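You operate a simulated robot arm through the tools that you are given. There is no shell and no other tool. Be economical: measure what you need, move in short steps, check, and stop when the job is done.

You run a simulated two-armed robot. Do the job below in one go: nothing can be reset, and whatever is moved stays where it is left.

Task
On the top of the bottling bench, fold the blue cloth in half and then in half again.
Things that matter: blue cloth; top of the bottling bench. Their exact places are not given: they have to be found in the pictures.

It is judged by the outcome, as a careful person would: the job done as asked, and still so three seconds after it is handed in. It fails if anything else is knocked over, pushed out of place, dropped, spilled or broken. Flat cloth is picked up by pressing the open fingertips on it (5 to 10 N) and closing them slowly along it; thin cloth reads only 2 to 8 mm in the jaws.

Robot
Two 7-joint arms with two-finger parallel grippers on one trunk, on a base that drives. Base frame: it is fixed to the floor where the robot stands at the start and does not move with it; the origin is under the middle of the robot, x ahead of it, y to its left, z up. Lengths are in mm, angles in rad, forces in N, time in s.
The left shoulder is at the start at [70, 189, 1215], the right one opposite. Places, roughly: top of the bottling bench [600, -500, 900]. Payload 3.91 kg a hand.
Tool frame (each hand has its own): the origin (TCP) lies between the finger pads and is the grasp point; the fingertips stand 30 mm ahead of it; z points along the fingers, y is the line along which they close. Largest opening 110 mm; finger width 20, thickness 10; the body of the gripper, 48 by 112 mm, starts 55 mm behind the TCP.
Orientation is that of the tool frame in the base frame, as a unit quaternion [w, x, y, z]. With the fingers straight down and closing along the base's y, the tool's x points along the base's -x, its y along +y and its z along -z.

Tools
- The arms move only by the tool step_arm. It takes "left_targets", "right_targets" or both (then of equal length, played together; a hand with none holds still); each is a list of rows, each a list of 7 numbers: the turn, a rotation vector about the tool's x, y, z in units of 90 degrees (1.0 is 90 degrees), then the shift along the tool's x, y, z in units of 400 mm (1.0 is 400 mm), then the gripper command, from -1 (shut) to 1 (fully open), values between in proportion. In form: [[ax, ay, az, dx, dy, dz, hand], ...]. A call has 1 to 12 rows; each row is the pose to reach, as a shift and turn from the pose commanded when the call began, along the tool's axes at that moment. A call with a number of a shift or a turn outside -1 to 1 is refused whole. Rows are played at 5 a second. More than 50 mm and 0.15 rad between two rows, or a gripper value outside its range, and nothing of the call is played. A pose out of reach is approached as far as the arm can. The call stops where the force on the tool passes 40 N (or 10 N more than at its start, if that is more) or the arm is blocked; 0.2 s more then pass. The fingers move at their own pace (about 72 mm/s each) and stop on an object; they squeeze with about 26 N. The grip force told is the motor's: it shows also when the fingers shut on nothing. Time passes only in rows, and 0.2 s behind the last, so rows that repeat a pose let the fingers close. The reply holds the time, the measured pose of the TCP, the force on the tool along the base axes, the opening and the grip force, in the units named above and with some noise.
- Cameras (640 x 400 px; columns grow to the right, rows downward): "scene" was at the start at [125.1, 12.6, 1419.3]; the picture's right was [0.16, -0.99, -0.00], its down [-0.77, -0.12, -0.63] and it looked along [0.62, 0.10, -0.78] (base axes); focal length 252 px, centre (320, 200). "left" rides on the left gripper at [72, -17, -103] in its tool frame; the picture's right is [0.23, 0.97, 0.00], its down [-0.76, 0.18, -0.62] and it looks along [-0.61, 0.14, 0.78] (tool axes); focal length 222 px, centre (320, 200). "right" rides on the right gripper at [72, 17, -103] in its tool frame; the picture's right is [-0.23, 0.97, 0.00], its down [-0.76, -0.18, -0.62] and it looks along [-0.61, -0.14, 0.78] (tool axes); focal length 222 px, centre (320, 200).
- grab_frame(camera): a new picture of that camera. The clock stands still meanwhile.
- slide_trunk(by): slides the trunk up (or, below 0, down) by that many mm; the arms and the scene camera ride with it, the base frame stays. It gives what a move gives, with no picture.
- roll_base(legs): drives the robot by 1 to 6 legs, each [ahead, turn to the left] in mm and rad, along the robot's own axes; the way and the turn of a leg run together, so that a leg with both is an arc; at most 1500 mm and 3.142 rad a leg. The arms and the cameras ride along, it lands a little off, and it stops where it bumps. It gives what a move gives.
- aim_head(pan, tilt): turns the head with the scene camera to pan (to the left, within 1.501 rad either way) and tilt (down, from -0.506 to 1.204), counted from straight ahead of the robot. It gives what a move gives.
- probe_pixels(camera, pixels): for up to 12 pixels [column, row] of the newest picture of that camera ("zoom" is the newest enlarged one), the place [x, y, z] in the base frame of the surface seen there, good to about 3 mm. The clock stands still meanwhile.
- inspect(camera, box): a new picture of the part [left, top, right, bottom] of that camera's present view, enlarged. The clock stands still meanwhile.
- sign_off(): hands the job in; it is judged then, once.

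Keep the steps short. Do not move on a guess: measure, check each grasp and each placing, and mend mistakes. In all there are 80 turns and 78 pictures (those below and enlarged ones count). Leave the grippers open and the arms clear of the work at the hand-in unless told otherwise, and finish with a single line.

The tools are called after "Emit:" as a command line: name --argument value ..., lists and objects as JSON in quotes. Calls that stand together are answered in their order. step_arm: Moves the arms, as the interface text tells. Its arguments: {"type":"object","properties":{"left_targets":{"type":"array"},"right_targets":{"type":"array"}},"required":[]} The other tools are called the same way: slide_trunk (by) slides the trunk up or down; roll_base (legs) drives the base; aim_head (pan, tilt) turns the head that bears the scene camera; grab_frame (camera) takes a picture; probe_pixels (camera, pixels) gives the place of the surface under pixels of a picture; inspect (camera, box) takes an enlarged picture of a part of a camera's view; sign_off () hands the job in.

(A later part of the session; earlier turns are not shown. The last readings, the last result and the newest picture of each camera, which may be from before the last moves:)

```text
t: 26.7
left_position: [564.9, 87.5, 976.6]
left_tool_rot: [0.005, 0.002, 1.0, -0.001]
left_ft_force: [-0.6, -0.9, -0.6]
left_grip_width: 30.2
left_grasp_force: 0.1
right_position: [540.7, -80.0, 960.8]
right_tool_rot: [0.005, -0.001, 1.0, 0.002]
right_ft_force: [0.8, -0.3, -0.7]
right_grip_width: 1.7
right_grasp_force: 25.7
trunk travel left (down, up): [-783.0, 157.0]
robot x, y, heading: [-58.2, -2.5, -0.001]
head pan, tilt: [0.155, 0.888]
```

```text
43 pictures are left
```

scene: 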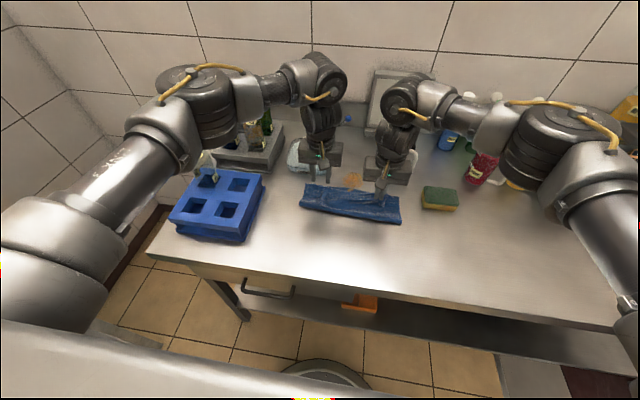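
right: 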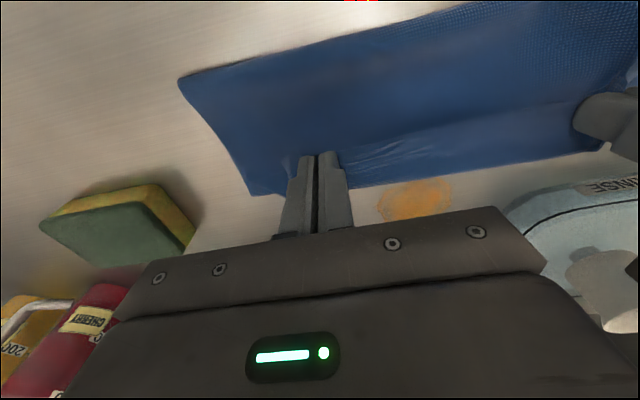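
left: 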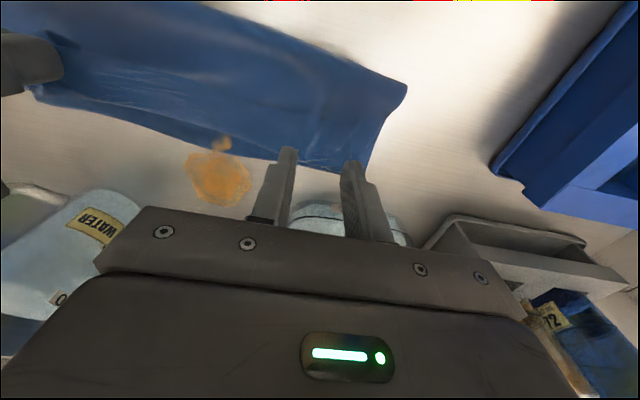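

The right hand is peeling the cloth up nicely. I'll raise both hands, then back the base off 80 mm to reach the near side.

Emit:
step_arm --left_targets '[[0, 0, 0, 0, 0, -0.05, -0.45], [0, 0, 0, 0, 0.05, -0.1, -0.45]]' --right_targets '[[0, 0, 0, 0.05, 0, -0.08, -1], [0, 0, 0, 0.12, 0, -0.15, -1]]'

Emit:
roll_base --legs '[[-80, 0]]'

Emit:
grab_frame --camera "scene"

```text
t: 27.3
left_position: [562.8, 109.6, 1017.0]
left_tool_rot: [0.005, 0.002, 1.0, -0.002]
left_ft_force: [0.5, 0.0, 0.4]
left_grip_width: 30.4
left_grasp_force: 0.1
right_position: [491.7, -79.7, 1019.9]
right_tool_rot: [0.006, -0.002, 1.0, 0.003]
right_ft_force: [-0.3, -0.3, 1.2]
right_grip_width: 1.6
right_grasp_force: 25.7
trunk travel left (down, up): [-783.0, 157.0]
robot x, y, heading: [-53.9, -0.1, -0.001]
head pan, tilt: [0.155, 0.888]
```

```text
t: 28.4
left_position: [498.0, 107.4, 1010.1]
left_tool_rot: [-0.001, 0.001, 1.0, -0.002]
left_ft_force: [-0.7, -0.5, 0.4]
left_grip_width: 30.4
left_grasp_force: 0.0
right_position: [426.4, -80.5, 1013.0]
right_tool_rot: [-0.001, 0.0, 1.0, 0.001]
right_ft_force: [0.7, -0.9, 0.4]
right_grip_width: 1.7
right_grasp_force: 26.3
trunk travel left (down, up): [-783.0, 157.0]
robot x, y, heading: [-135.8, 4.3, -0.008]
head pan, tilt: [0.155, 0.888]
```

```text
42 pictures are left
```

scene: 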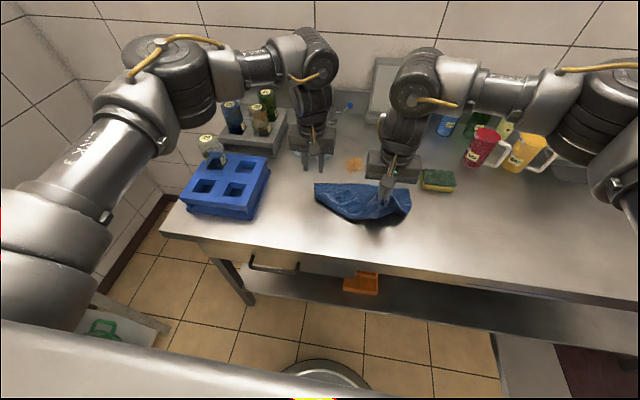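

The right side opens up well. I'm carrying it back and down to x≈365, y≈−95, then letting go.

Emit:
step_arm --right_targets '[[0, 0, 0, 0.04, -0.01, 0.03, -1], [0, 0, 0, 0.08, -0.02, 0.08, -1], [0, 0, 0, 0.12, -0.03, 0.14, -1], [0, 0, 0, 0.145, -0.0375, 0.2, -1], [0, 0, 0, 0.15, -0.0375, 0.24, -1], [0, 0, 0, 0.15, -0.0375, 0.24, -0.8], [0, 0, 0, 0.15, -0.0375, 0.24, -0.6], [0, 0, 0, 0.15, -0.0375, 0.24, -0.4], [0, 0, 0, 0.15, -0.0375, 0.2, -0.4], [0, 0, 0, 0.15, -0.07, 0.1, -0.4], [0, 0, 0, 0.15, -0.15, 0.05, -0.4], [0, 0, 0, 0.15, -0.24, 0.05, -0.4]]'

Emit:
inspect --camera "scene" --box '[260, 140, 468, 270]'

```text
t: 31.0
left_position: [481.9, 105.4, 1017.2]
left_tool_rot: [0.007, 0.001, 1.0, -0.001]
left_ft_force: [-0.6, -0.6, 0.4]
left_grip_width: 30.3
left_grasp_force: 0.0
right_position: [348.8, -178.0, 998.1]
right_tool_rot: [0.007, 0.0, 1.0, 0.002]
right_ft_force: [-0.7, -0.1, -0.5]
right_grip_width: 33.4
right_grasp_force: 0.0
right hand out of reach, approached as far as the arm can: row 9, 10, 11
trunk travel left (down, up): [-783.0, 157.0]
robot x, y, heading: [-137.4, -1.1, -0.005]
head pan, tilt: [0.155, 0.888]
```

```text
3.08 times, centred on (364, 205) of scene
```

zoom: 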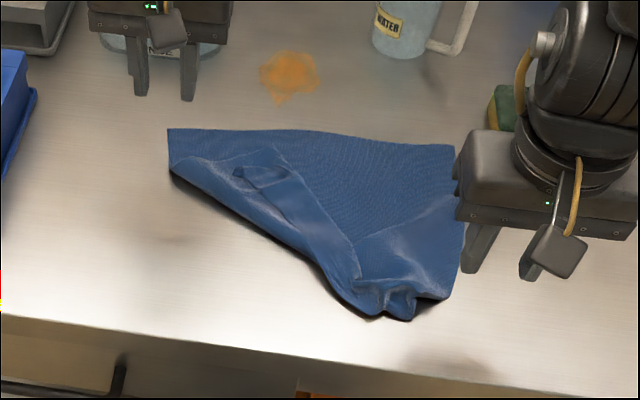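

The right half is open again, and the left near corner is still folded over (bump at zoom (245,172)). I'll measure it.

Emit:
probe_pixels --camera "zoom" --pixels '[[168, 130], [172, 168], [240, 172], [262, 178], [285, 175], [275, 150], [340, 250], [355, 310], [385, 290], [445, 295], [453, 148], [250, 190]]'

Emit:
inspect --camera "left" --box '[160, 0, 416, 160]'

```text
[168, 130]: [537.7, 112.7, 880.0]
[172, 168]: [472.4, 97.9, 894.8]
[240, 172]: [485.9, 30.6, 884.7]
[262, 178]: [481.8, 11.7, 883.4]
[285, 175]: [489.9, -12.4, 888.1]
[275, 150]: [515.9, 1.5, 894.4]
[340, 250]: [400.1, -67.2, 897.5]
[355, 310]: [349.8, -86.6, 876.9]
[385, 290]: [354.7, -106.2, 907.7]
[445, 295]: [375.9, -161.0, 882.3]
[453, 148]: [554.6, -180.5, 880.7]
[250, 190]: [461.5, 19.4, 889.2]
```

```text
2.50 times, centred on (288, 80) of left
```

zoom: 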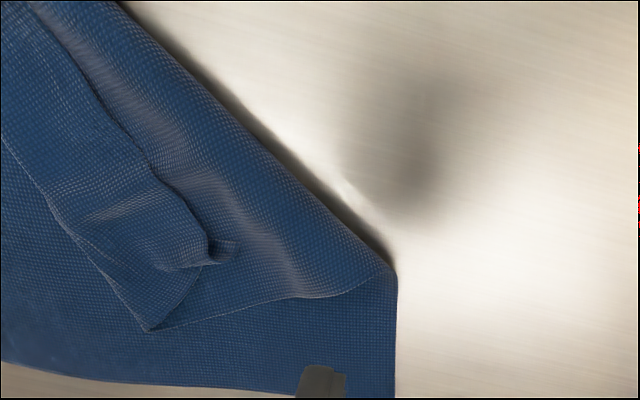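

Emit:
probe_pixels --camera "zoom" --pixels '[[150, 328], [232, 243], [205, 250], [185, 262], [160, 250], [150, 180], [110, 220], [60, 130], [170, 290], [250, 290], [390, 270], [200, 220]]'

```text
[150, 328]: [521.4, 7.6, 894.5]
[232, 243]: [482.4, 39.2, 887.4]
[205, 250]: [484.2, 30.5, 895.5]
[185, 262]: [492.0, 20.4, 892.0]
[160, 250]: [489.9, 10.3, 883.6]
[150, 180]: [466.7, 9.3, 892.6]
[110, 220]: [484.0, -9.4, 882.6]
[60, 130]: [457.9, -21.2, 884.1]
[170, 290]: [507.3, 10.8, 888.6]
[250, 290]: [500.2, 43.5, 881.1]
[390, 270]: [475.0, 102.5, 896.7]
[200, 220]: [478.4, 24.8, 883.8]
```

A cloth bump (the old pinch ridge) stands at about (484, 28, 895). I'll lower the open left fingers around it, tips to about z 886, close, and lift gently.

Emit:
step_arm --left_targets '[[0, 0, 0, 0, -0.09, 0.06, -0.3], [0, 0, 0, -0.005, -0.19, 0.12, -0.3], [0, 0, 0, -0.005, -0.19, 0.2, -0.3], [0, 0, 0, -0.005, -0.19, 0.245, -0.3], [0, 0, 0, -0.005, -0.19, 0.254, -0.3], [0, 0, 0, -0.005, -0.19, 0.254, -0.5], [0, 0, 0, -0.005, -0.19, 0.254, -0.65], [0, 0, 0, -0.005, -0.19, 0.254, -0.8], [0, 0, 0, -0.005, -0.19, 0.254, -1], [0, 0, 0, -0.005, -0.19, 0.254, -1], [0, 0, 0, -0.005, -0.19, 0.2, -1], [0, 0, 0, 0.01, -0.19, 0.15, -1]]'

Emit:
inspect --camera "scene" --box '[260, 140, 468, 270]'

Emit:
grab_frame --camera "left"

```text
t: 33.6
left_position: [478.3, 32.9, 956.2]
left_tool_rot: [0.006, 0.001, 1.0, -0.002]
left_ft_force: [0.8, 0.0, 0.6]
left_grip_width: 1.5
left_grasp_force: 26.0
right_position: [350.4, -175.9, 996.8]
right_tool_rot: [0.007, 0.0, 1.0, 0.002]
right_ft_force: [-0.8, 0.0, 0.0]
right_grip_width: 33.3
right_grasp_force: 0.1
trunk travel left (down, up): [-783.0, 157.0]
robot x, y, heading: [-137.7, -3.5, -0.004]
head pan, tilt: [0.155, 0.888]
```

```text
3.08 times, centred on (364, 205) of scene
```

zoom: 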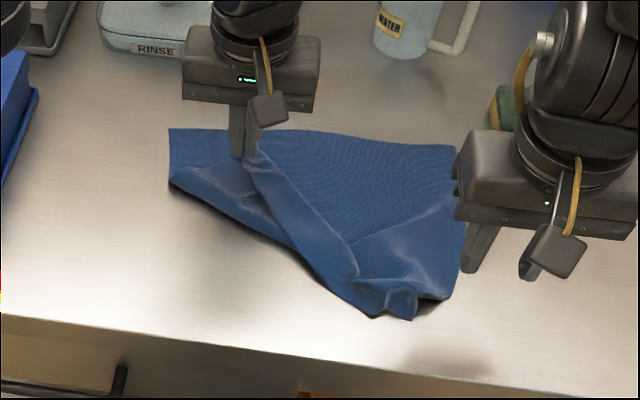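

```text
38 pictures are left
```

left: 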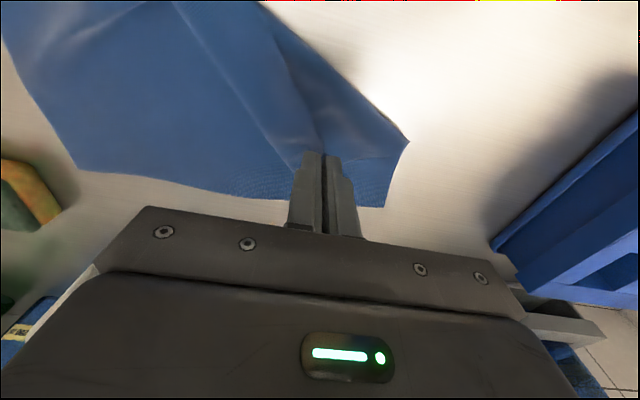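

The left hand holds the flap edge. I'm lifting it and carrying it toward the near left (x≈365, y≈105), then looking.

Emit:
step_arm --left_targets '[[0, 0, 0, 0, 0.02, -0.08, -1], [0, 0, 0, 0.03, 0.05, -0.14, -1], [0, 0, 0, 0.09, 0.09, -0.16, -1], [0, 0, 0, 0.15, 0.12, -0.14, -1], [0, 0, 0, 0.21, 0.15, -0.09, -1], [0, 0, 0, 0.26, 0.175, -0.02, -1], [0, 0, 0, 0.28, 0.18, 0.05, -1], [0, 0, 0, 0.28, 0.18, 0.08, -1]]'

Emit:
inspect --camera "scene" --box '[244, 140, 468, 280]'

```text
t: 35.4
left_position: [368.2, 104.4, 924.1]
left_tool_rot: [0.007, 0.001, 1.0, -0.002]
left_ft_force: [-0.2, 0.0, 0.9]
left_grip_width: 1.7
left_grasp_force: 25.4
right_position: [350.2, -176.6, 997.7]
right_tool_rot: [0.006, 0.0, 1.0, 0.003]
right_ft_force: [-0.6, 0.4, 0.1]
right_grip_width: 32.9
right_grasp_force: 0.0
trunk travel left (down, up): [-783.0, 157.0]
robot x, y, heading: [-139.3, 0.1, -0.008]
head pan, tilt: [0.155, 0.888]
```

```text
2.86 times, centred on (356, 210) of scene
```

zoom: 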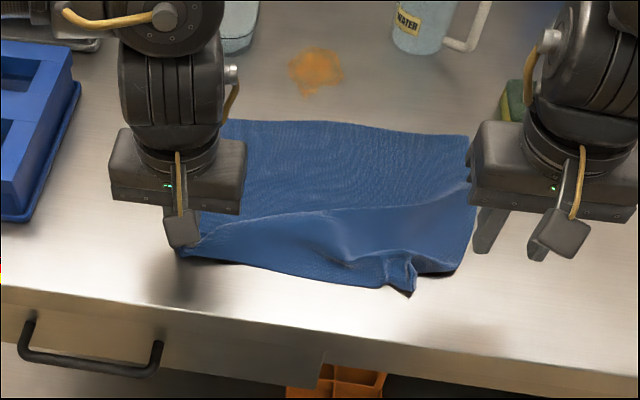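

Almost open. A small pull to the near left straightens it further, then I release and clear the hand to the left.

Emit:
step_arm --left_targets '[[0, 0, 0, 0.03, 0.03, 0.02, -1], [0, 0, 0, 0.04, 0.05, 0.03, -1], [0, 0, 0, 0.04, 0.05, 0.03, -0.8], [0, 0, 0, 0.04, 0.05, 0.03, -0.6], [0, 0, 0, 0.04, 0.05, 0.03, -0.4], [0, 0, 0, 0.03, 0.05, -0.05, -0.4], [0, 0, 0, 0.0, 0.08, -0.14, -0.4], [0, 0, 0, 0.0, 0.18, -0.16, -0.4], [0, 0, 0, 0.0, 0.28, -0.16, -0.4]]'

Emit:
inspect --camera "scene" --box '[244, 140, 468, 280]'

Emit:
probe_pixels --camera "zoom" --pixels '[[222, 125], [466, 136], [180, 250], [412, 293], [455, 270], [330, 215], [350, 270], [300, 262], [390, 260], [440, 220], [100, 300], [400, 345]]'

```text
t: 37.4
left_position: [367.6, 217.3, 986.4]
left_tool_rot: [0.007, 0.002, 1.0, -0.003]
left_ft_force: [0.2, 0.5, -0.9]
left_grip_width: 33.1
left_grasp_force: 0.0
right_position: [349.2, -174.3, 997.3]
right_tool_rot: [0.007, 0.0, 1.0, 0.001]
right_ft_force: [0.5, 0.0, 0.1]
right_grip_width: 32.9
right_grasp_force: 0.1
trunk travel left (down, up): [-783.0, 157.0]
robot x, y, heading: [-135.6, 2.9, 0.001]
head pan, tilt: [0.155, 0.888]
```

```text
2.86 times, centred on (356, 210) of scene
```

zoom: 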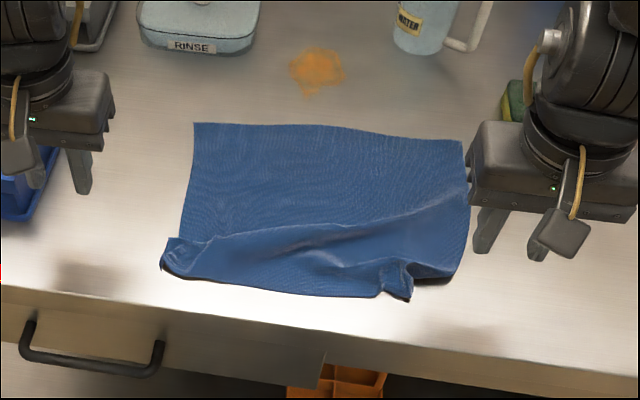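

```text
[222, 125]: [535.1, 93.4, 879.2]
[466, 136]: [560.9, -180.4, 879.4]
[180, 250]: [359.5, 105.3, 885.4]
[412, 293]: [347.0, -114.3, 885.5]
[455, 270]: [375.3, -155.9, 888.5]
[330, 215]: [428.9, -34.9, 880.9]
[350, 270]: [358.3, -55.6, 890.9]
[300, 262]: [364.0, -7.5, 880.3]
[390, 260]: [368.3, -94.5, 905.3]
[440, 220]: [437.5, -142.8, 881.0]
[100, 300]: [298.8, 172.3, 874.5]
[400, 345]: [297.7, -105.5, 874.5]
```

The cloth is nearly open, with a pleat along its near third and a curled near-left corner. I'll look closer from both hands before straightening it.

Emit:
grab_frame --camera "left"

Emit:
grab_frame --camera "right"

Emit:
inspect --camera "scene" --box '[290, 205, 418, 285]'

```text
35 pictures are left
```

left: 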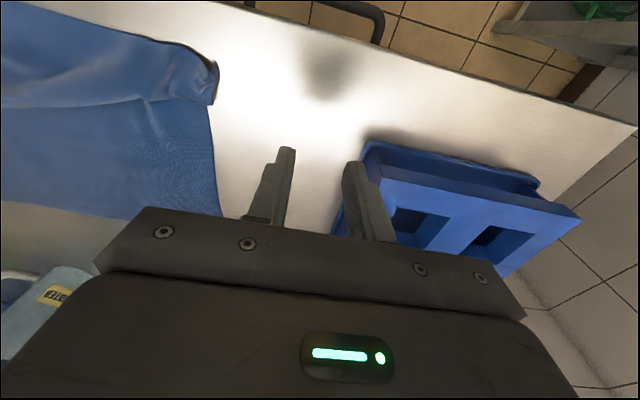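

```text
34 pictures are left
```

right: 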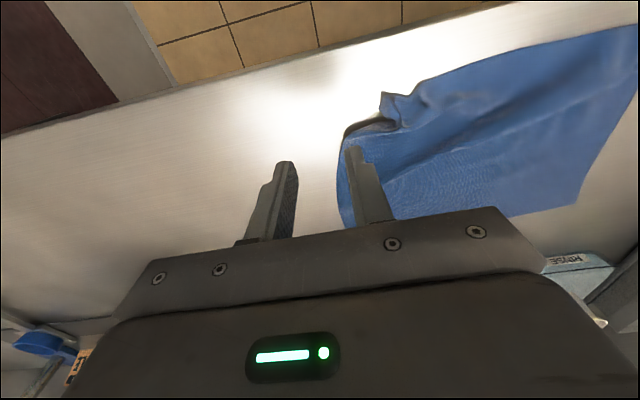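

```text
5.00 times, centred on (354, 245) of scene
```

zoom: 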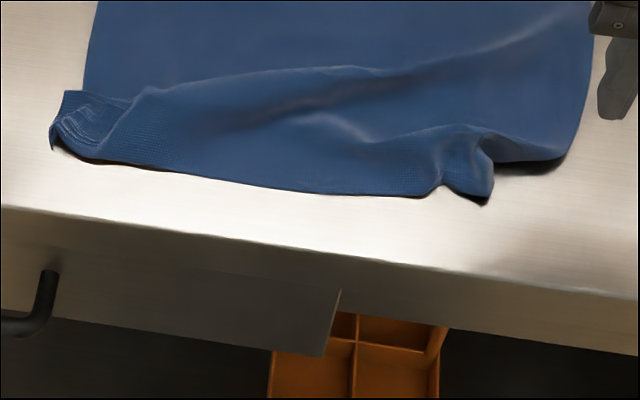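

I see slack and small tucked bits at the near edge. Dragging the cloth away by its far corners should trail the near edge out straight. The same grip can then bring the far edge over toward me, and pitching the fingers forward during that fold will keep the edge from turning back. First I move the hands in over the far corners.

Emit:
step_arm --left_targets '[[0, 0, 0, 0, -0.1, -0.03, -0.45], [0, 0, 0, -0.05, -0.2, -0.03, -0.45], [0, 0, 0, -0.11, -0.28, -0.03, -0.45], [0, 0, 0, -0.16, -0.36, -0.03, -0.45], [0, 0, 0, -0.2, -0.3775, 0, -0.45]]' --right_targets '[[0, 0, 0, -0.06, 0.01, -0.03, -0.45], [0, 0, 0, -0.12, 0.03, -0.03, -0.45], [0, 0, 0, -0.18, 0.05, -0.03, -0.45], [0, 0, 0, -0.24, 0.06, -0.03, -0.45], [0, 0, 0, -0.3025, 0.06, 0.02, -0.45]]'

Emit:
roll_base --legs '[[80, 0]]'

```text
t: 38.6
left_position: [448.1, 65.7, 986.6]
left_tool_rot: [0.005, 0.001, 1.0, -0.002]
left_ft_force: [-0.8, -0.6, 0.4]
left_grip_width: 30.2
left_grasp_force: 0.1
right_position: [474.1, -153.1, 991.1]
right_tool_rot: [0.006, 0.0, 1.0, 0.002]
right_ft_force: [0.6, 0.1, -0.5]
right_grip_width: 30.6
right_grasp_force: 0.0
trunk travel left (down, up): [-783.0, 157.0]
robot x, y, heading: [-135.8, -0.3, 0.0]
head pan, tilt: [0.155, 0.888]
```

```text
t: 40.2
left_position: [519.1, 65.1, 994.6]
left_tool_rot: [0.012, -0.001, 1.0, -0.002]
left_ft_force: [0.5, 0.9, -0.6]
left_grip_width: 30.2
left_grasp_force: 0.0
right_position: [545.2, -154.2, 998.5]
right_tool_rot: [0.015, 0.002, 1.0, 0.003]
right_ft_force: [0.6, -0.1, 0.6]
right_grip_width: 30.1
right_grasp_force: 0.1
trunk travel left (down, up): [-783.0, 157.0]
robot x, y, heading: [-56.0, 1.1, -0.002]
head pan, tilt: [0.155, 0.888]
stopped in leg 1: the robot was blocked; the commanded pose is now the measured one
```

The drive reached its place but reports being blocked. I'll check the scene before going on.

Emit:
grab_frame --camera "scene"

Emit:
probe_pixels --camera "scene" --pixels '[[312, 186], [400, 193], [330, 188], [385, 190], [300, 237], [390, 250]]'

```text
32 pictures are left
```

scene: 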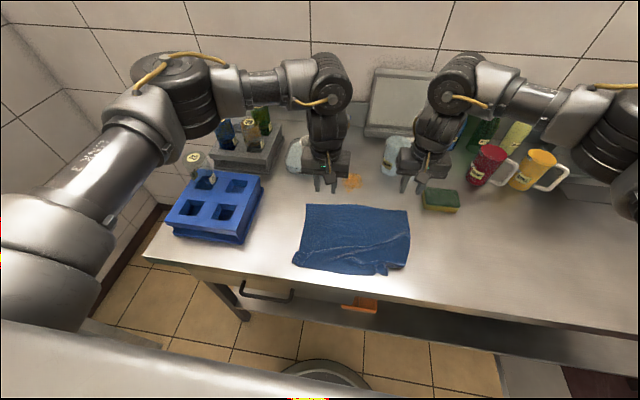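

```text
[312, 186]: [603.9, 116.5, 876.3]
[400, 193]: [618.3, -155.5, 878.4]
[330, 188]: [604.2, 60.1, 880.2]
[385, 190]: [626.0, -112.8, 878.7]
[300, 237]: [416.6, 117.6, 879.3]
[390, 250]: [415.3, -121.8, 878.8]
```

Emit:
probe_pixels --camera "scene" --pixels '[[308, 206], [320, 207], [395, 211], [407, 212], [294, 263], [400, 270], [385, 272], [350, 265]]'

Emit:
step_arm --left_targets '[[0, 0, 0, 0, 0, 0, -0.45]]' --right_targets '[[0, 0, 0, 0, 0, 0, -0.45]]'

```text
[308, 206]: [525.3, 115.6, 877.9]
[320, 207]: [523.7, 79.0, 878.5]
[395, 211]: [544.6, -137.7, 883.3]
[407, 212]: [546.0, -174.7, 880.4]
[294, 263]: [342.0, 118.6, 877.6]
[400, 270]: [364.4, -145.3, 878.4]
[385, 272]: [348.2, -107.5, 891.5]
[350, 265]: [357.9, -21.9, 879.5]
```

```text
t: 40.6
left_position: [510.0, 64.2, 998.2]
left_tool_rot: [0.018, 0.0, 1.0, -0.003]
left_ft_force: [0.8, 0.6, 0.8]
left_grip_width: 30.5
left_grasp_force: 0.1
right_position: [535.1, -154.1, 1002.5]
right_tool_rot: [0.019, 0.001, 1.0, 0.001]
right_ft_force: [0.6, -0.2, -0.6]
right_grip_width: 30.1
right_grasp_force: 0.1
trunk travel left (down, up): [-783.0, 157.0]
robot x, y, heading: [-56.1, 1.3, -0.002]
head pan, tilt: [0.155, 0.888]
```

Emit:
step_arm --left_targets '[[0, 0, 0, 0, 0, 0, -0.45], [0, 0, 0, 0, 0, 0, -0.45], [0, 0, 0, 0, 0, 0, -0.45]]' --right_targets '[[0, 0, 0, 0, 0, 0, -0.45], [0, 0, 0, 0, 0, 0, -0.45], [0, 0, 0, 0, 0, 0, -0.45]]'

```text
t: 41.4
left_position: [512.2, 65.4, 996.6]
left_tool_rot: [0.016, 0.001, 1.0, -0.003]
left_ft_force: [0.2, 0.4, 0.5]
left_grip_width: 30.0
left_grasp_force: 0.0
right_position: [538.5, -156.0, 1002.5]
right_tool_rot: [0.018, 0.0, 1.0, 0.002]
right_ft_force: [0.2, 0.1, 0.3]
right_grip_width: 30.3
right_grasp_force: 0.0
trunk travel left (down, up): [-783.0, 157.0]
robot x, y, heading: [-60.4, 3.6, -0.005]
head pan, tilt: [0.155, 0.888]
```

Steady now, with only a negligible tilt. I'm lowering to just above the far corners and checking the finger positions.

Emit:
step_arm --left_targets '[[0, 0, 0, -0.02, 0.01, 0.08, -0.45], [0, 0, 0, -0.02, 0.01, 0.15, -0.45], [0, 0, 0, -0.02, 0.01, 0.195, -0.45], [0, 0, 0, -0.02, 0.01, 0.195, -0.45]]' --right_targets '[[0, 0, 0, -0.0075, 0.02, 0.08, -0.45], [0, 0, 0, -0.0075, 0.02, 0.16, -0.45], [0, 0, 0, -0.0075, 0.02, 0.21, -0.45], [0, 0, 0, -0.0075, 0.02, 0.21, -0.45]]'

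Emit:
grab_frame --camera "left"

Emit:
grab_frame --camera "right"

```text
t: 42.4
left_position: [523.3, 69.4, 921.8]
left_tool_rot: [0.018, 0.001, 1.0, -0.003]
left_ft_force: [0.1, -0.3, -0.1]
left_grip_width: 30.6
left_grasp_force: 0.1
right_position: [542.6, -145.8, 916.8]
right_tool_rot: [0.019, 0.001, 1.0, 0.002]
right_ft_force: [0.2, 0.3, 0.1]
right_grip_width: 30.2
right_grasp_force: 0.0
trunk travel left (down, up): [-783.0, 157.0]
robot x, y, heading: [-53.9, 0.9, -0.009]
head pan, tilt: [0.155, 0.888]
```

```text
31 pictures are left
```

left: 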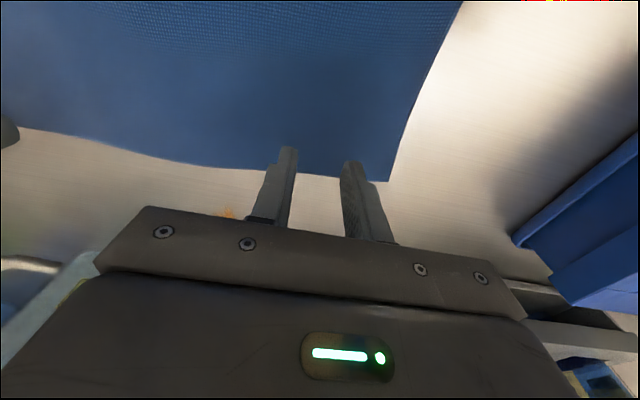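

```text
30 pictures are left
```

right: 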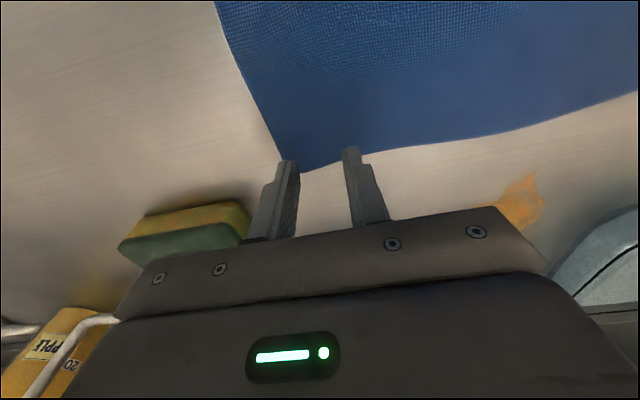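

Emit:
probe_pixels --camera "left" --pixels '[[320, 174], [385, 178], [240, 165], [292, 152], [350, 165]]'

Emit:
probe_pixels --camera "right" --pixels '[[325, 163], [303, 168], [400, 145], [288, 165], [352, 152]]'

```text
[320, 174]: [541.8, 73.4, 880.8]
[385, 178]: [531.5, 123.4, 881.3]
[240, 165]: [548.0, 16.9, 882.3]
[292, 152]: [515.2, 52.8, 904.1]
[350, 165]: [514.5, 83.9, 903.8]
```

```text
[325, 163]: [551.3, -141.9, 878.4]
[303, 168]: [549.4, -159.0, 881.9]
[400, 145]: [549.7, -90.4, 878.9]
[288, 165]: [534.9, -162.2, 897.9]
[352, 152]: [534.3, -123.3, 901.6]
```

Adjusting: left 10 mm forward and 17 mm outward, right 12 mm inward, then down to contact.

Emit:
step_arm --left_targets '[[0, 0, 0, -0.025, 0.0425, 0, -0.45], [0, 0, 0, -0.025, 0.0425, 0.016, -0.45], [0, 0, 0, -0.025, 0.0425, 0.023, -0.45], [0, 0, 0, -0.025, 0.0425, 0.026, -0.45], [0, 0, 0, -0.025, 0.0425, 0.029, -0.45]]' --right_targets '[[0, 0, 0, 0, 0.03, 0, -0.45], [0, 0, 0, 0, 0.03, 0.006, -0.45], [0, 0, 0, 0, 0.03, 0.01, -0.45], [0, 0, 0, 0, 0.03, 0.013, -0.45], [0, 0, 0, 0, 0.03, 0.016, -0.45]]'

```text
t: 43.6
left_position: [532.3, 84.6, 910.4]
left_tool_rot: [0.018, 0.001, 1.0, -0.003]
left_ft_force: [4.3, 0.6, 20.5]
left_grip_width: 30.2
left_grasp_force: 0.2
right_position: [542.4, -135.5, 912.7]
right_tool_rot: [0.02, 0.0, 1.0, 0.002]
right_ft_force: [-0.6, 0.1, 0.0]
right_grip_width: 30.1
right_grasp_force: 0.0
trunk travel left (down, up): [-783.0, 157.0]
robot x, y, heading: [-58.8, 0.3, -0.007]
head pan, tilt: [0.155, 0.888]
```

Left at 20 N: ease 1.3 mm. Right: go about 2 mm further.

Emit:
step_arm --left_targets '[[0, 0, 0, 0, 0, -0.003, -0.45], [0, 0, 0, 0, 0, -0.003, -0.45]]' --right_targets '[[0, 0, 0, 0, 0, 0.003, -0.45], [0, 0, 0, 0, 0, 0.006, -0.45]]'

```text
t: 44.2
left_position: [530.4, 84.8, 911.9]
left_tool_rot: [0.018, 0.001, 1.0, -0.002]
left_ft_force: [4.0, -0.6, 18.2]
left_grip_width: 30.0
left_grasp_force: 0.0
right_position: [542.3, -134.5, 911.8]
right_tool_rot: [0.02, 0.001, 1.0, 0.002]
right_ft_force: [-0.3, 0.1, 6.6]
right_grip_width: 30.3
right_grasp_force: 0.2
trunk travel left (down, up): [-783.0, 157.0]
robot x, y, heading: [-53.9, 4.0, -0.007]
head pan, tilt: [0.155, 0.888]
```

Right at 6.6 N. I'm easing the left a touch more and closing both slowly, then lifting about 10 mm.

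Emit:
step_arm --left_targets '[[0, 0, 0, 0, 0, -0.002, -0.5], [0, 0, 0, 0, 0, -0.002, -0.55], [0, 0, 0, 0, 0, -0.002, -0.6], [0, 0, 0, 0, 0, -0.002, -0.65], [0, 0, 0, 0, 0, -0.002, -0.7], [0, 0, 0, 0, 0, -0.002, -0.75], [0, 0, 0, 0, 0, -0.002, -0.8], [0, 0, 0, 0, 0, -0.002, -0.88], [0, 0, 0, 0, 0, -0.002, -1], [0, 0, 0, 0, 0, -0.002, -1], [0, 0, 0, 0, -0.01, -0.015, -1], [0, 0, 0, 0, -0.015, -0.03, -1]]' --right_targets '[[0, 0, 0, 0, 0, 0, -0.5], [0, 0, 0, 0, 0, 0, -0.55], [0, 0, 0, 0, 0, 0, -0.6], [0, 0, 0, 0, 0, 0, -0.65], [0, 0, 0, 0, 0, 0, -0.7], [0, 0, 0, 0, 0, 0, -0.75], [0, 0, 0, 0, 0, 0, -0.8], [0, 0, 0, 0, 0, 0, -0.88], [0, 0, 0, 0, 0, 0, -1], [0, 0, 0, 0, 0, 0, -1], [0, 0, 0, 0, 0.01, -0.015, -1], [0, 0, 0, 0, 0.015, -0.03, -1]]'

Emit:
grab_frame --camera "right"

Emit:
grab_frame --camera "left"

```text
t: 46.8
left_position: [531.4, 81.7, 923.1]
left_tool_rot: [0.018, 0.002, 1.0, -0.001]
left_ft_force: [0.6, -0.1, -0.6]
left_grip_width: 1.6
left_grasp_force: 26.1
right_position: [542.8, -127.8, 921.0]
right_tool_rot: [0.018, 0.0, 1.0, 0.002]
right_ft_force: [-0.2, -0.4, 1.0]
right_grip_width: 1.7
right_grasp_force: 26.1
trunk travel left (down, up): [-783.0, 157.0]
robot x, y, heading: [-56.7, -1.0, -0.002]
head pan, tilt: [0.155, 0.888]
```

```text
29 pictures are left
```

right: 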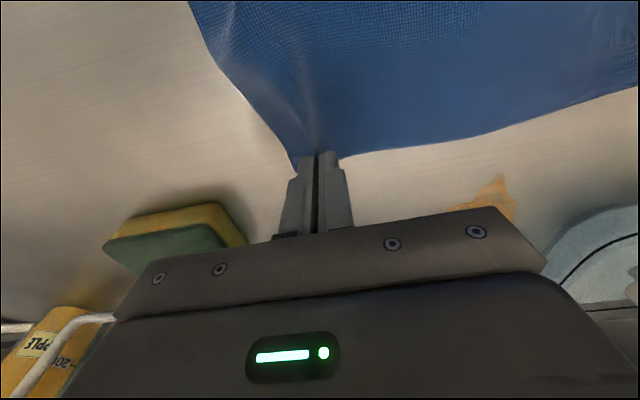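

```text
28 pictures are left
```

left: 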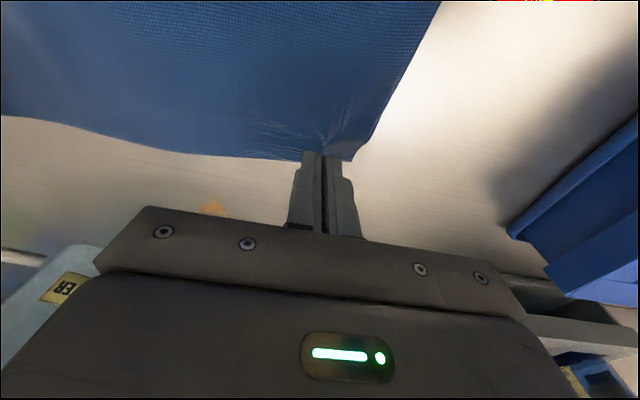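

Both far corners are held right at the edge. Now I drag the cloth away by about 70 mm (left) and 60 mm (right) to trail the near edge straight.

Emit:
step_arm --left_targets '[[0, 0, 0, -0.03, 0.005, 0, -1], [0, 0, 0, -0.06, 0.01, 0, -1], [0, 0, 0, -0.09, 0.01, 0, -1], [0, 0, 0, -0.12, 0.01, 0, -1], [0, 0, 0, -0.15, 0.01, 0, -1], [0, 0, 0, -0.17, 0.01, 0, -1], [0, 0, 0, -0.18, 0.01, 0, -1], [0, 0, 0, -0.18, 0.01, 0, -1]]' --right_targets '[[0, 0, 0, -0.025, -0.005, 0, -1], [0, 0, 0, -0.05, -0.01, 0, -1], [0, 0, 0, -0.075, -0.01, 0, -1], [0, 0, 0, -0.1, -0.01, 0, -1], [0, 0, 0, -0.125, -0.01, 0, -1], [0, 0, 0, -0.145, -0.01, 0, -1], [0, 0, 0, -0.155, -0.01, 0, -1], [0, 0, 0, -0.155, -0.01, 0, -1]]'

Emit:
inspect --camera "scene" --box '[260, 150, 452, 270]'

Emit:
probe_pixels --camera "zoom" --pixels '[[120, 340], [470, 340], [300, 345], [150, 150]]'

```text
t: 48.6
left_position: [604.0, 83.9, 923.1]
left_tool_rot: [0.018, 0.0, 1.0, -0.002]
left_ft_force: [-0.6, 0.1, -0.3]
left_grip_width: 1.7
left_grasp_force: 26.4
right_position: [605.3, -131.8, 925.6]
right_tool_rot: [0.018, 0.001, 1.0, 0.001]
right_ft_force: [-0.6, 0.9, 0.7]
right_grip_width: 1.9
right_grasp_force: 26.0
trunk travel left (down, up): [-783.0, 157.0]
robot x, y, heading: [-56.3, 0.8, -0.01]
head pan, tilt: [0.155, 0.888]
```

```text
3.33 times, centred on (356, 210) of scene
```

zoom: 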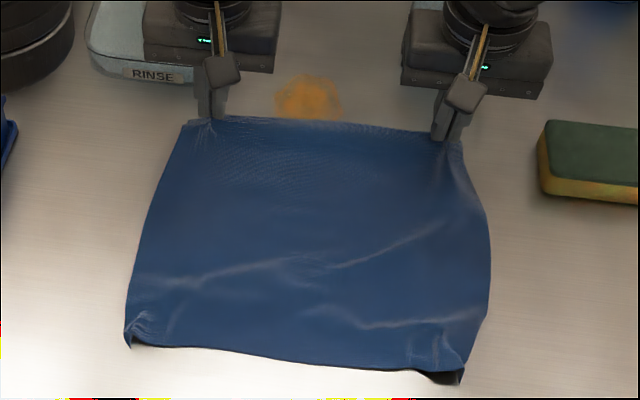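

```text
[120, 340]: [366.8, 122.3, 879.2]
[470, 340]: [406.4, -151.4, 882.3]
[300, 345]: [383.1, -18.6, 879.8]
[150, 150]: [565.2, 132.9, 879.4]
```

Excellent: the cloth is flat again, far edge at x≈613 and near edge at x≈365. Now the fold toward me: lift along an arc around x≈488 while pitching the fingers forward, to about 49° in this first stage.

Emit:
step_arm --left_targets '[[0, -0.09, 0, 0.023, 0, -0.04, -1], [0, -0.18, 0, 0.0565, 0, -0.085, -1], [0, -0.27, 0, 0.102, 0, -0.1275, -1], [0, -0.36, 0, 0.1545, 0, -0.16, -1], [0, -0.45, 0, 0.217, 0, -0.181, -1], [0, -0.54, 0, 0.286, 0, -0.192, -1], [0, -0.54, 0, 0.286, 0, -0.192, -1]]' --right_targets '[[0, -0.09, 0, 0.023, 0, -0.04, -1], [0, -0.18, 0, 0.0565, 0, -0.085, -1], [0, -0.27, 0, 0.102, 0, -0.1275, -1], [0, -0.36, 0, 0.1545, 0, -0.16, -1], [0, -0.45, 0, 0.217, 0, -0.181, -1], [0, -0.54, 0, 0.286, 0, -0.192, -1], [0, -0.54, 0, 0.286, 0, -0.192, -1]]'

Emit:
grab_frame --camera "scene"

```text
t: 50.2
left_position: [536.4, 99.5, 966.6]
left_tool_rot: [0.428, 0.0, 0.904, -0.007]
left_ft_force: [-2.0, -36.7, 0.5]
left_grip_width: 1.5
left_grasp_force: 26.5
left hand out of reach, approached as far as the arm can: row 5, 6, 7
right_position: [525.0, -145.4, 974.5]
right_tool_rot: [0.429, 0.0, 0.903, 0.008]
right_ft_force: [1.7, 37.5, -1.3]
right_grip_width: 2.5
right_grasp_force: 25.5
right hand out of reach, approached as far as the arm can: row 5, 6, 7
trunk travel left (down, up): [-783.0, 157.0]
robot x, y, heading: [-54.2, -0.7, -0.002]
head pan, tilt: [0.155, 0.888]
```

```text
26 pictures are left
```

scene: 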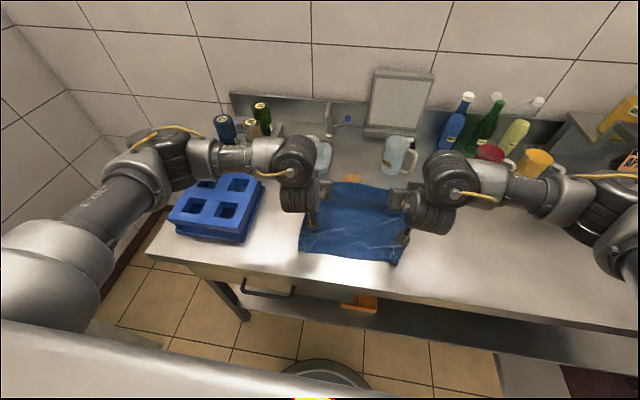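

At the inner reach limit the arms spread sideways and put 37 N of tension on the cloth. I'll bring the hands back inward and slightly forward at once.

Emit:
step_arm --left_targets '[[0, 0, 0, -0.024, -0.03, 0.029, -1], [0, 0, 0, -0.024, -0.045, 0.029, -1], [0, 0, 0, -0.024, -0.045, 0.029, -1]]' --right_targets '[[0, 0, 0, -0.024, 0.03, 0.029, -1], [0, 0, 0, -0.024, 0.045, 0.029, -1], [0, 0, 0, -0.024, 0.045, 0.029, -1]]'

```text
t: 51.0
left_position: [553.1, 84.0, 965.7]
left_tool_rot: [0.427, -0.001, 0.904, -0.001]
left_ft_force: [0.5, 0.0, 0.1]
left_grip_width: 1.5
left_grasp_force: 26.1
right_position: [541.0, -130.9, 972.5]
right_tool_rot: [0.429, 0.001, 0.904, 0.001]
right_ft_force: [0.2, -0.4, -0.3]
right_grip_width: 1.6
right_grasp_force: 26.3
trunk travel left (down, up): [-783.0, 157.0]
robot x, y, heading: [-57.4, 1.2, -0.006]
head pan, tilt: [0.155, 0.888]
```

Tension is gone and both grips hold. I'm raising 25 mm, then driving back 150 mm so the edge passes over the crease line.

Emit:
step_arm --left_targets '[[0, 0, 0, -0.0485, 0, -0.039, -1], [0, 0, 0, -0.0485, 0, -0.039, -1]]' --right_targets '[[0, 0, 0, -0.0485, 0, -0.039, -1], [0, 0, 0, -0.0485, 0, -0.039, -1]]'

Emit:
roll_base --legs '[[-150, 0]]'

Emit:
grab_frame --camera "scene"

```text
t: 51.6
left_position: [555.1, 82.4, 989.1]
left_tool_rot: [0.427, 0.001, 0.904, -0.005]
left_ft_force: [-0.4, -0.1, -0.5]
left_grip_width: 1.3
left_grasp_force: 25.8
right_position: [544.7, -132.7, 995.8]
right_tool_rot: [0.428, 0.001, 0.904, 0.002]
right_ft_force: [-0.5, -0.3, 0.2]
right_grip_width: 1.7
right_grasp_force: 26.4
right hand out of reach, approached as far as the arm can: row 1, 2
trunk travel left (down, up): [-783.0, 157.0]
robot x, y, heading: [-55.3, 2.6, -0.005]
head pan, tilt: [0.155, 0.888]
```

```text
t: 53.0
left_position: [406.6, 83.2, 988.7]
left_tool_rot: [0.427, 0.001, 0.904, -0.004]
left_ft_force: [-0.2, -0.5, 0.5]
left_grip_width: 1.4
left_grasp_force: 26.0
right_position: [397.1, -133.2, 996.3]
right_tool_rot: [0.428, 0.001, 0.904, 0.003]
right_ft_force: [0.0, -0.3, 0.2]
right_grip_width: 1.8
right_grasp_force: 26.0
trunk travel left (down, up): [-783.0, 157.0]
robot x, y, heading: [-203.0, 3.1, -0.008]
head pan, tilt: [0.155, 0.888]
```

```text
25 pictures are left
```

scene: 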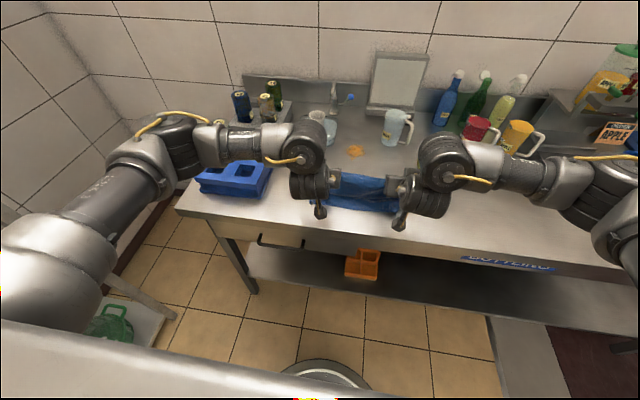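

The edge has passed over. Next I lower and pitch further to about 75°, keeping the arms a bit extended, then drive back 83 mm to bring the edge over the near edge.

Emit:
step_arm --left_targets '[[0, -0.0675, 0, 0.024, 0, 0.0367, -1], [0, -0.135, 0, 0.048, 0, 0.0734, -1], [0, -0.2025, 0, 0.0724, 0, 0.11, -1], [0, -0.27, 0, 0.0965, 0, 0.1467, -1], [0, -0.27, 0, 0.0965, 0, 0.1467, -1]]' --right_targets '[[0, -0.0675, 0, 0.0235, 0, 0.0443, -1], [0, -0.135, 0, 0.047, 0, 0.0885, -1], [0, -0.2025, 0, 0.0705, 0, 0.1328, -1], [0, -0.27, 0, 0.094, 0, 0.177, -1], [0, -0.27, 0, 0.094, 0, 0.177, -1]]'

```text
t: 53.9
left_position: [419.7, 84.2, 935.0]
left_tool_rot: [0.59, 0.004, 0.807, -0.003]
left_ft_force: [-19.1, 12.6, 27.1]
left_grip_width: 1.5
left_grasp_force: 25.8
right_position: [417.4, -131.8, 933.5]
right_tool_rot: [0.588, -0.001, 0.809, 0.001]
right_ft_force: [-23.4, -9.6, 30.7]
right_grip_width: 1.7
right_grasp_force: 26.2
right hand out of reach, approached as far as the arm can: row 4
trunk travel left (down, up): [-783.0, 157.0]
robot x, y, heading: [-206.5, 2.8, -0.006]
head pan, tilt: [0.155, 0.888]
stopped in row 4 (left hand): the force on the tool passed its limit (the readings are from after the stop); the commanded pose is now the measured one
```

The low-hanging hand cameras touched the bench just behind the edge (about 30 N). I'll raise 20 mm, then drive back 78 mm, where they'll be in front of the bench.

Emit:
step_arm --left_targets '[[0, 0, 0, -0.0477, 0, -0.015, -1], [0, 0, 0, -0.0477, 0, -0.015, -1]]' --right_targets '[[0, 0, 0, -0.0477, 0, -0.015, -1], [0, 0, 0, -0.0477, 0, -0.015, -1]]'

Emit:
roll_base --legs '[[-78, 0]]'

Emit:
inspect --camera "scene" --box '[260, 120, 452, 240]'

```text
t: 54.5
left_position: [421.6, 84.7, 952.2]
left_tool_rot: [0.589, 0.003, 0.808, -0.002]
left_ft_force: [-0.1, 0.5, -0.5]
left_grip_width: 1.5
left_grasp_force: 25.8
right_position: [421.2, -132.6, 950.9]
right_tool_rot: [0.588, -0.001, 0.809, 0.001]
right_ft_force: [1.3, 0.1, 0.9]
right_grip_width: 1.8
right_grasp_force: 26.0
trunk travel left (down, up): [-783.0, 157.0]
robot x, y, heading: [-208.1, 5.6, -0.007]
head pan, tilt: [0.155, 0.888]
```

```text
t: 55.6
left_position: [348.3, 83.9, 948.8]
left_tool_rot: [0.588, 0.003, 0.809, -0.003]
left_ft_force: [0.6, -0.7, -1.5]
left_grip_width: 1.6
left_grasp_force: 26.0
right_position: [347.8, -130.2, 950.1]
right_tool_rot: [0.585, -0.002, 0.811, 0.001]
right_ft_force: [0.5, 0.6, -0.4]
right_grip_width: 1.7
right_grasp_force: 26.0
trunk travel left (down, up): [-783.0, 157.0]
robot x, y, heading: [-282.0, 4.5, -0.0]
head pan, tilt: [0.155, 0.888]
```

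```text
3.33 times, centred on (356, 180) of scene
```

zoom: 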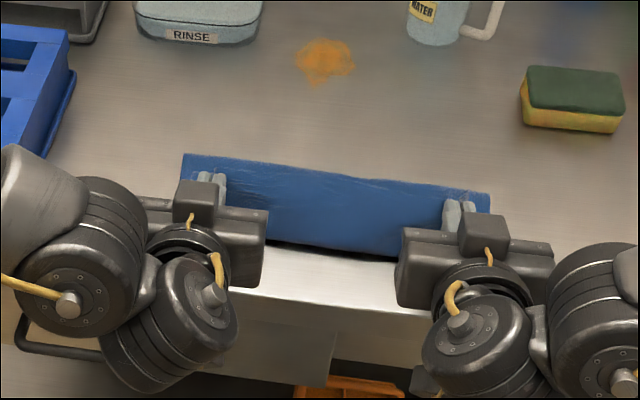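

The fold looks clean. I'll measure the crease and the near edges before lowering.

Emit:
probe_pixels --camera "zoom" --pixels '[[188, 157], [486, 197], [340, 178], [300, 242], [380, 252], [340, 220], [300, 248], [220, 205], [460, 225]]'

```text
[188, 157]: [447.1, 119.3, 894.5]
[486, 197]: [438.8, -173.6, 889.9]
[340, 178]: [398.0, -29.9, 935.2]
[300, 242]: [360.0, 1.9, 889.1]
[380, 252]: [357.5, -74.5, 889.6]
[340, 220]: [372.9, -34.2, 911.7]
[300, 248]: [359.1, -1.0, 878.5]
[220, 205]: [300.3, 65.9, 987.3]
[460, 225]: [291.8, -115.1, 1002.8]
```

Now I lower the grips about 47 mm to lay the edge down over the near edge (x≈359).

Emit:
step_arm --left_targets '[[0, 0, 0, 0.03, 0, 0.005, -1], [0, 0, 0, 0.06, 0, 0.01, -1], [0, 0, 0, 0.09, 0, 0.015, -1], [0, 0, 0, 0.117, 0, 0.0195, -1], [0, 0, 0, 0.117, 0, 0.0195, -1]]' --right_targets '[[0, 0, 0, 0.03, 0, 0.005, -1], [0, 0, 0, 0.06, 0, 0.01, -1], [0, 0, 0, 0.09, 0, 0.015, -1], [0, 0, 0, 0.117, 0, 0.0195, -1], [0, 0, 0, 0.117, 0, 0.0195, -1]]'

Emit:
inspect --camera "scene" --box '[260, 120, 452, 240]'

Emit:
probe_pixels --camera "zoom" --pixels '[[188, 157], [482, 197], [340, 178], [300, 235], [380, 245], [340, 200], [340, 215], [340, 170]]'

```text
t: 56.8
left_position: [337.0, 84.5, 905.7]
left_tool_rot: [0.59, 0.002, 0.807, -0.001]
left_ft_force: [0.0, -0.2, -0.1]
left_grip_width: 1.4
left_grasp_force: 26.2
right_position: [335.9, -131.8, 905.8]
right_tool_rot: [0.588, -0.001, 0.809, 0.0]
right_ft_force: [-0.2, -0.2, 0.1]
right_grip_width: 2.2
right_grasp_force: 25.4
trunk travel left (down, up): [-783.0, 157.0]
robot x, y, heading: [-283.3, 2.4, -0.006]
head pan, tilt: [0.155, 0.888]
```

```text
3.33 times, centred on (356, 180) of scene
```

zoom: 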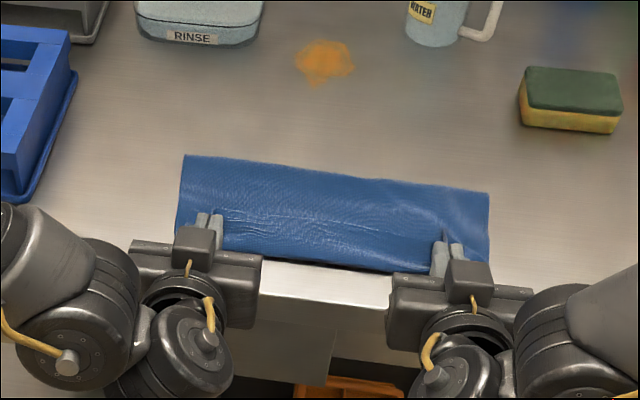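

```text
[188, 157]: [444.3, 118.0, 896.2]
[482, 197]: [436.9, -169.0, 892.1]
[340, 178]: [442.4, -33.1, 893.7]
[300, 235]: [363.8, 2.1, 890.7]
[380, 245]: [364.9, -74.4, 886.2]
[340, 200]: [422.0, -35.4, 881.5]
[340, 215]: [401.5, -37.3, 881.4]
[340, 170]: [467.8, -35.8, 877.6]
```

The edge lies along the near edge, with the fingers still holding. I'm opening slowly to spread the ridges, then pulling the fingers straight back out.

Emit:
step_arm --left_targets '[[0, 0, 0, 0.008, 0, 0.002, -1], [0, 0, 0, 0.008, 0, 0.002, -0.9], [0, 0, 0, 0.008, 0.005, 0.002, -0.8], [0, 0, 0, 0.008, 0.01, 0.002, -0.7], [0, 0, 0, 0.008, 0.015, 0.002, -0.6], [0, 0, 0, 0.008, 0.015, -0.02, -0.5], [0, 0, 0, 0, 0.015, -0.06, -0.5], [0, 0, 0, -0.02, 0.015, -0.12, -0.5], [0, 0, 0, -0.06, 0.015, -0.18, -0.5]]' --right_targets '[[0, 0, 0, 0.008, 0, 0.002, -1], [0, 0, 0, 0.008, 0, 0.002, -0.9], [0, 0, 0, 0.008, -0.005, 0.002, -0.8], [0, 0, 0, 0.008, -0.01, 0.002, -0.7], [0, 0, 0, 0.008, -0.015, 0.002, -0.6], [0, 0, 0, 0.008, -0.015, -0.02, -0.5], [0, 0, 0, 0, -0.015, -0.06, -0.5], [0, 0, 0, -0.02, -0.015, -0.12, -0.5], [0, 0, 0, -0.06, -0.015, -0.18, -0.5]]'

Emit:
inspect --camera "scene" --box '[292, 155, 420, 235]'

```text
t: 58.8
left_position: [274.5, 90.7, 951.5]
left_tool_rot: [0.589, 0.002, 0.808, -0.001]
left_ft_force: [-0.2, -0.3, 0.0]
left_grip_width: 27.4
left_grasp_force: 0.0
right_position: [273.4, -137.6, 949.6]
right_tool_rot: [0.589, -0.001, 0.808, 0.001]
right_ft_force: [-0.6, -0.1, -0.1]
right_grip_width: 27.5
right_grasp_force: 0.1
trunk travel left (down, up): [-783.0, 157.0]
robot x, y, heading: [-284.8, 4.0, 0.002]
head pan, tilt: [0.155, 0.888]
```

```text
5.00 times, centred on (356, 195) of scene
```

zoom: 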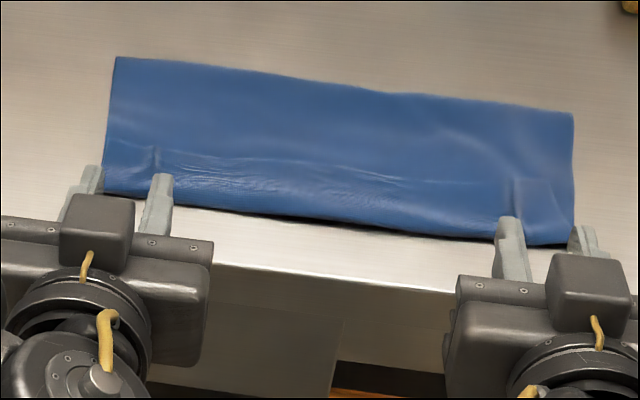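

A clean first fold: both layers line up. I'll measure the strip, and meanwhile raise the hands, turn the fingers back to straight down, and move the left hand aside.

Emit:
probe_pixels --camera "zoom" --pixels '[[118, 60], [572, 115], [108, 190], [568, 240], [340, 88], [340, 215], [106, 160], [112, 110], [573, 170], [570, 215], [330, 150], [150, 160]]'

Emit:
step_arm --left_targets '[[0, 0.09, 0, -0.032, 0, -0.01, -0.45], [0, 0.18, 0, -0.064, 0.02, -0.02, -0.45], [0, 0.27, 0, -0.095, 0.05, -0.03, -0.45], [0, 0.36, 0, -0.127, 0.08, -0.04, -0.45], [0, 0.45, 0, -0.159, 0.11, -0.05, -0.45], [0, 0.54, 0, -0.19, 0.14, -0.06, -0.45], [0, 0.63, 0, -0.222, 0.18, -0.07, -0.45], [0, 0.72, 0, -0.254, 0.22, -0.08, -0.45], [0, 0.8, 0, -0.286, 0.25, -0.09, -0.45]]' --right_targets '[[0, 0.09, 0, -0.032, 0, -0.01, -0.45], [0, 0.18, 0, -0.064, 0, -0.02, -0.45], [0, 0.27, 0, -0.095, 0, -0.03, -0.45], [0, 0.36, 0, -0.127, 0, -0.04, -0.45], [0, 0.45, 0, -0.159, 0, -0.05, -0.45], [0, 0.54, 0, -0.19, 0, -0.06, -0.45], [0, 0.63, 0, -0.222, 0, -0.07, -0.45], [0, 0.72, 0, -0.254, 0, -0.08, -0.45], [0, 0.8, 0, -0.286, 0, -0.09, -0.45]]'

```text
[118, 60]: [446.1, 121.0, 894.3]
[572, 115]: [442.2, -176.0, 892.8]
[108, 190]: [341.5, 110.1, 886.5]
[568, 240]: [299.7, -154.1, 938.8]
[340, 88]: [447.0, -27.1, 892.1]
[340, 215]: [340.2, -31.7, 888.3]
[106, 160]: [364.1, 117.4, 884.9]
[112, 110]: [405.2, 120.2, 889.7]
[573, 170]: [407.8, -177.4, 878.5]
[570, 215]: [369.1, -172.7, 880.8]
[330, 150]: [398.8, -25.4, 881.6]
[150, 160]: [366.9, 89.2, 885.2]
```

```text
t: 60.2
left_position: [264.2, 157.0, 977.4]
left_tool_rot: [0.221, -0.015, 0.975, -0.005]
left_ft_force: [10.0, -22.9, -11.7]
left_grip_width: 30.2
left_grasp_force: 0.0
left hand out of reach, approached as far as the arm can: row 6, 7
right_position: [264.5, -143.3, 973.3]
right_tool_rot: [0.209, -0.003, 0.978, 0.001]
right_ft_force: [1.1, 0.3, -0.7]
right_grip_width: 30.4
right_grasp_force: 0.0
right hand out of reach, approached as far as the arm can: row 6, 7
trunk travel left (down, up): [-783.0, 157.0]
robot x, y, heading: [-282.9, 0.1, -0.003]
head pan, tilt: [0.155, 0.888]
stopped in row 7 (left hand): the force on the tool passed its limit (the readings are from after the stop); the commanded pose is now the measured one
```

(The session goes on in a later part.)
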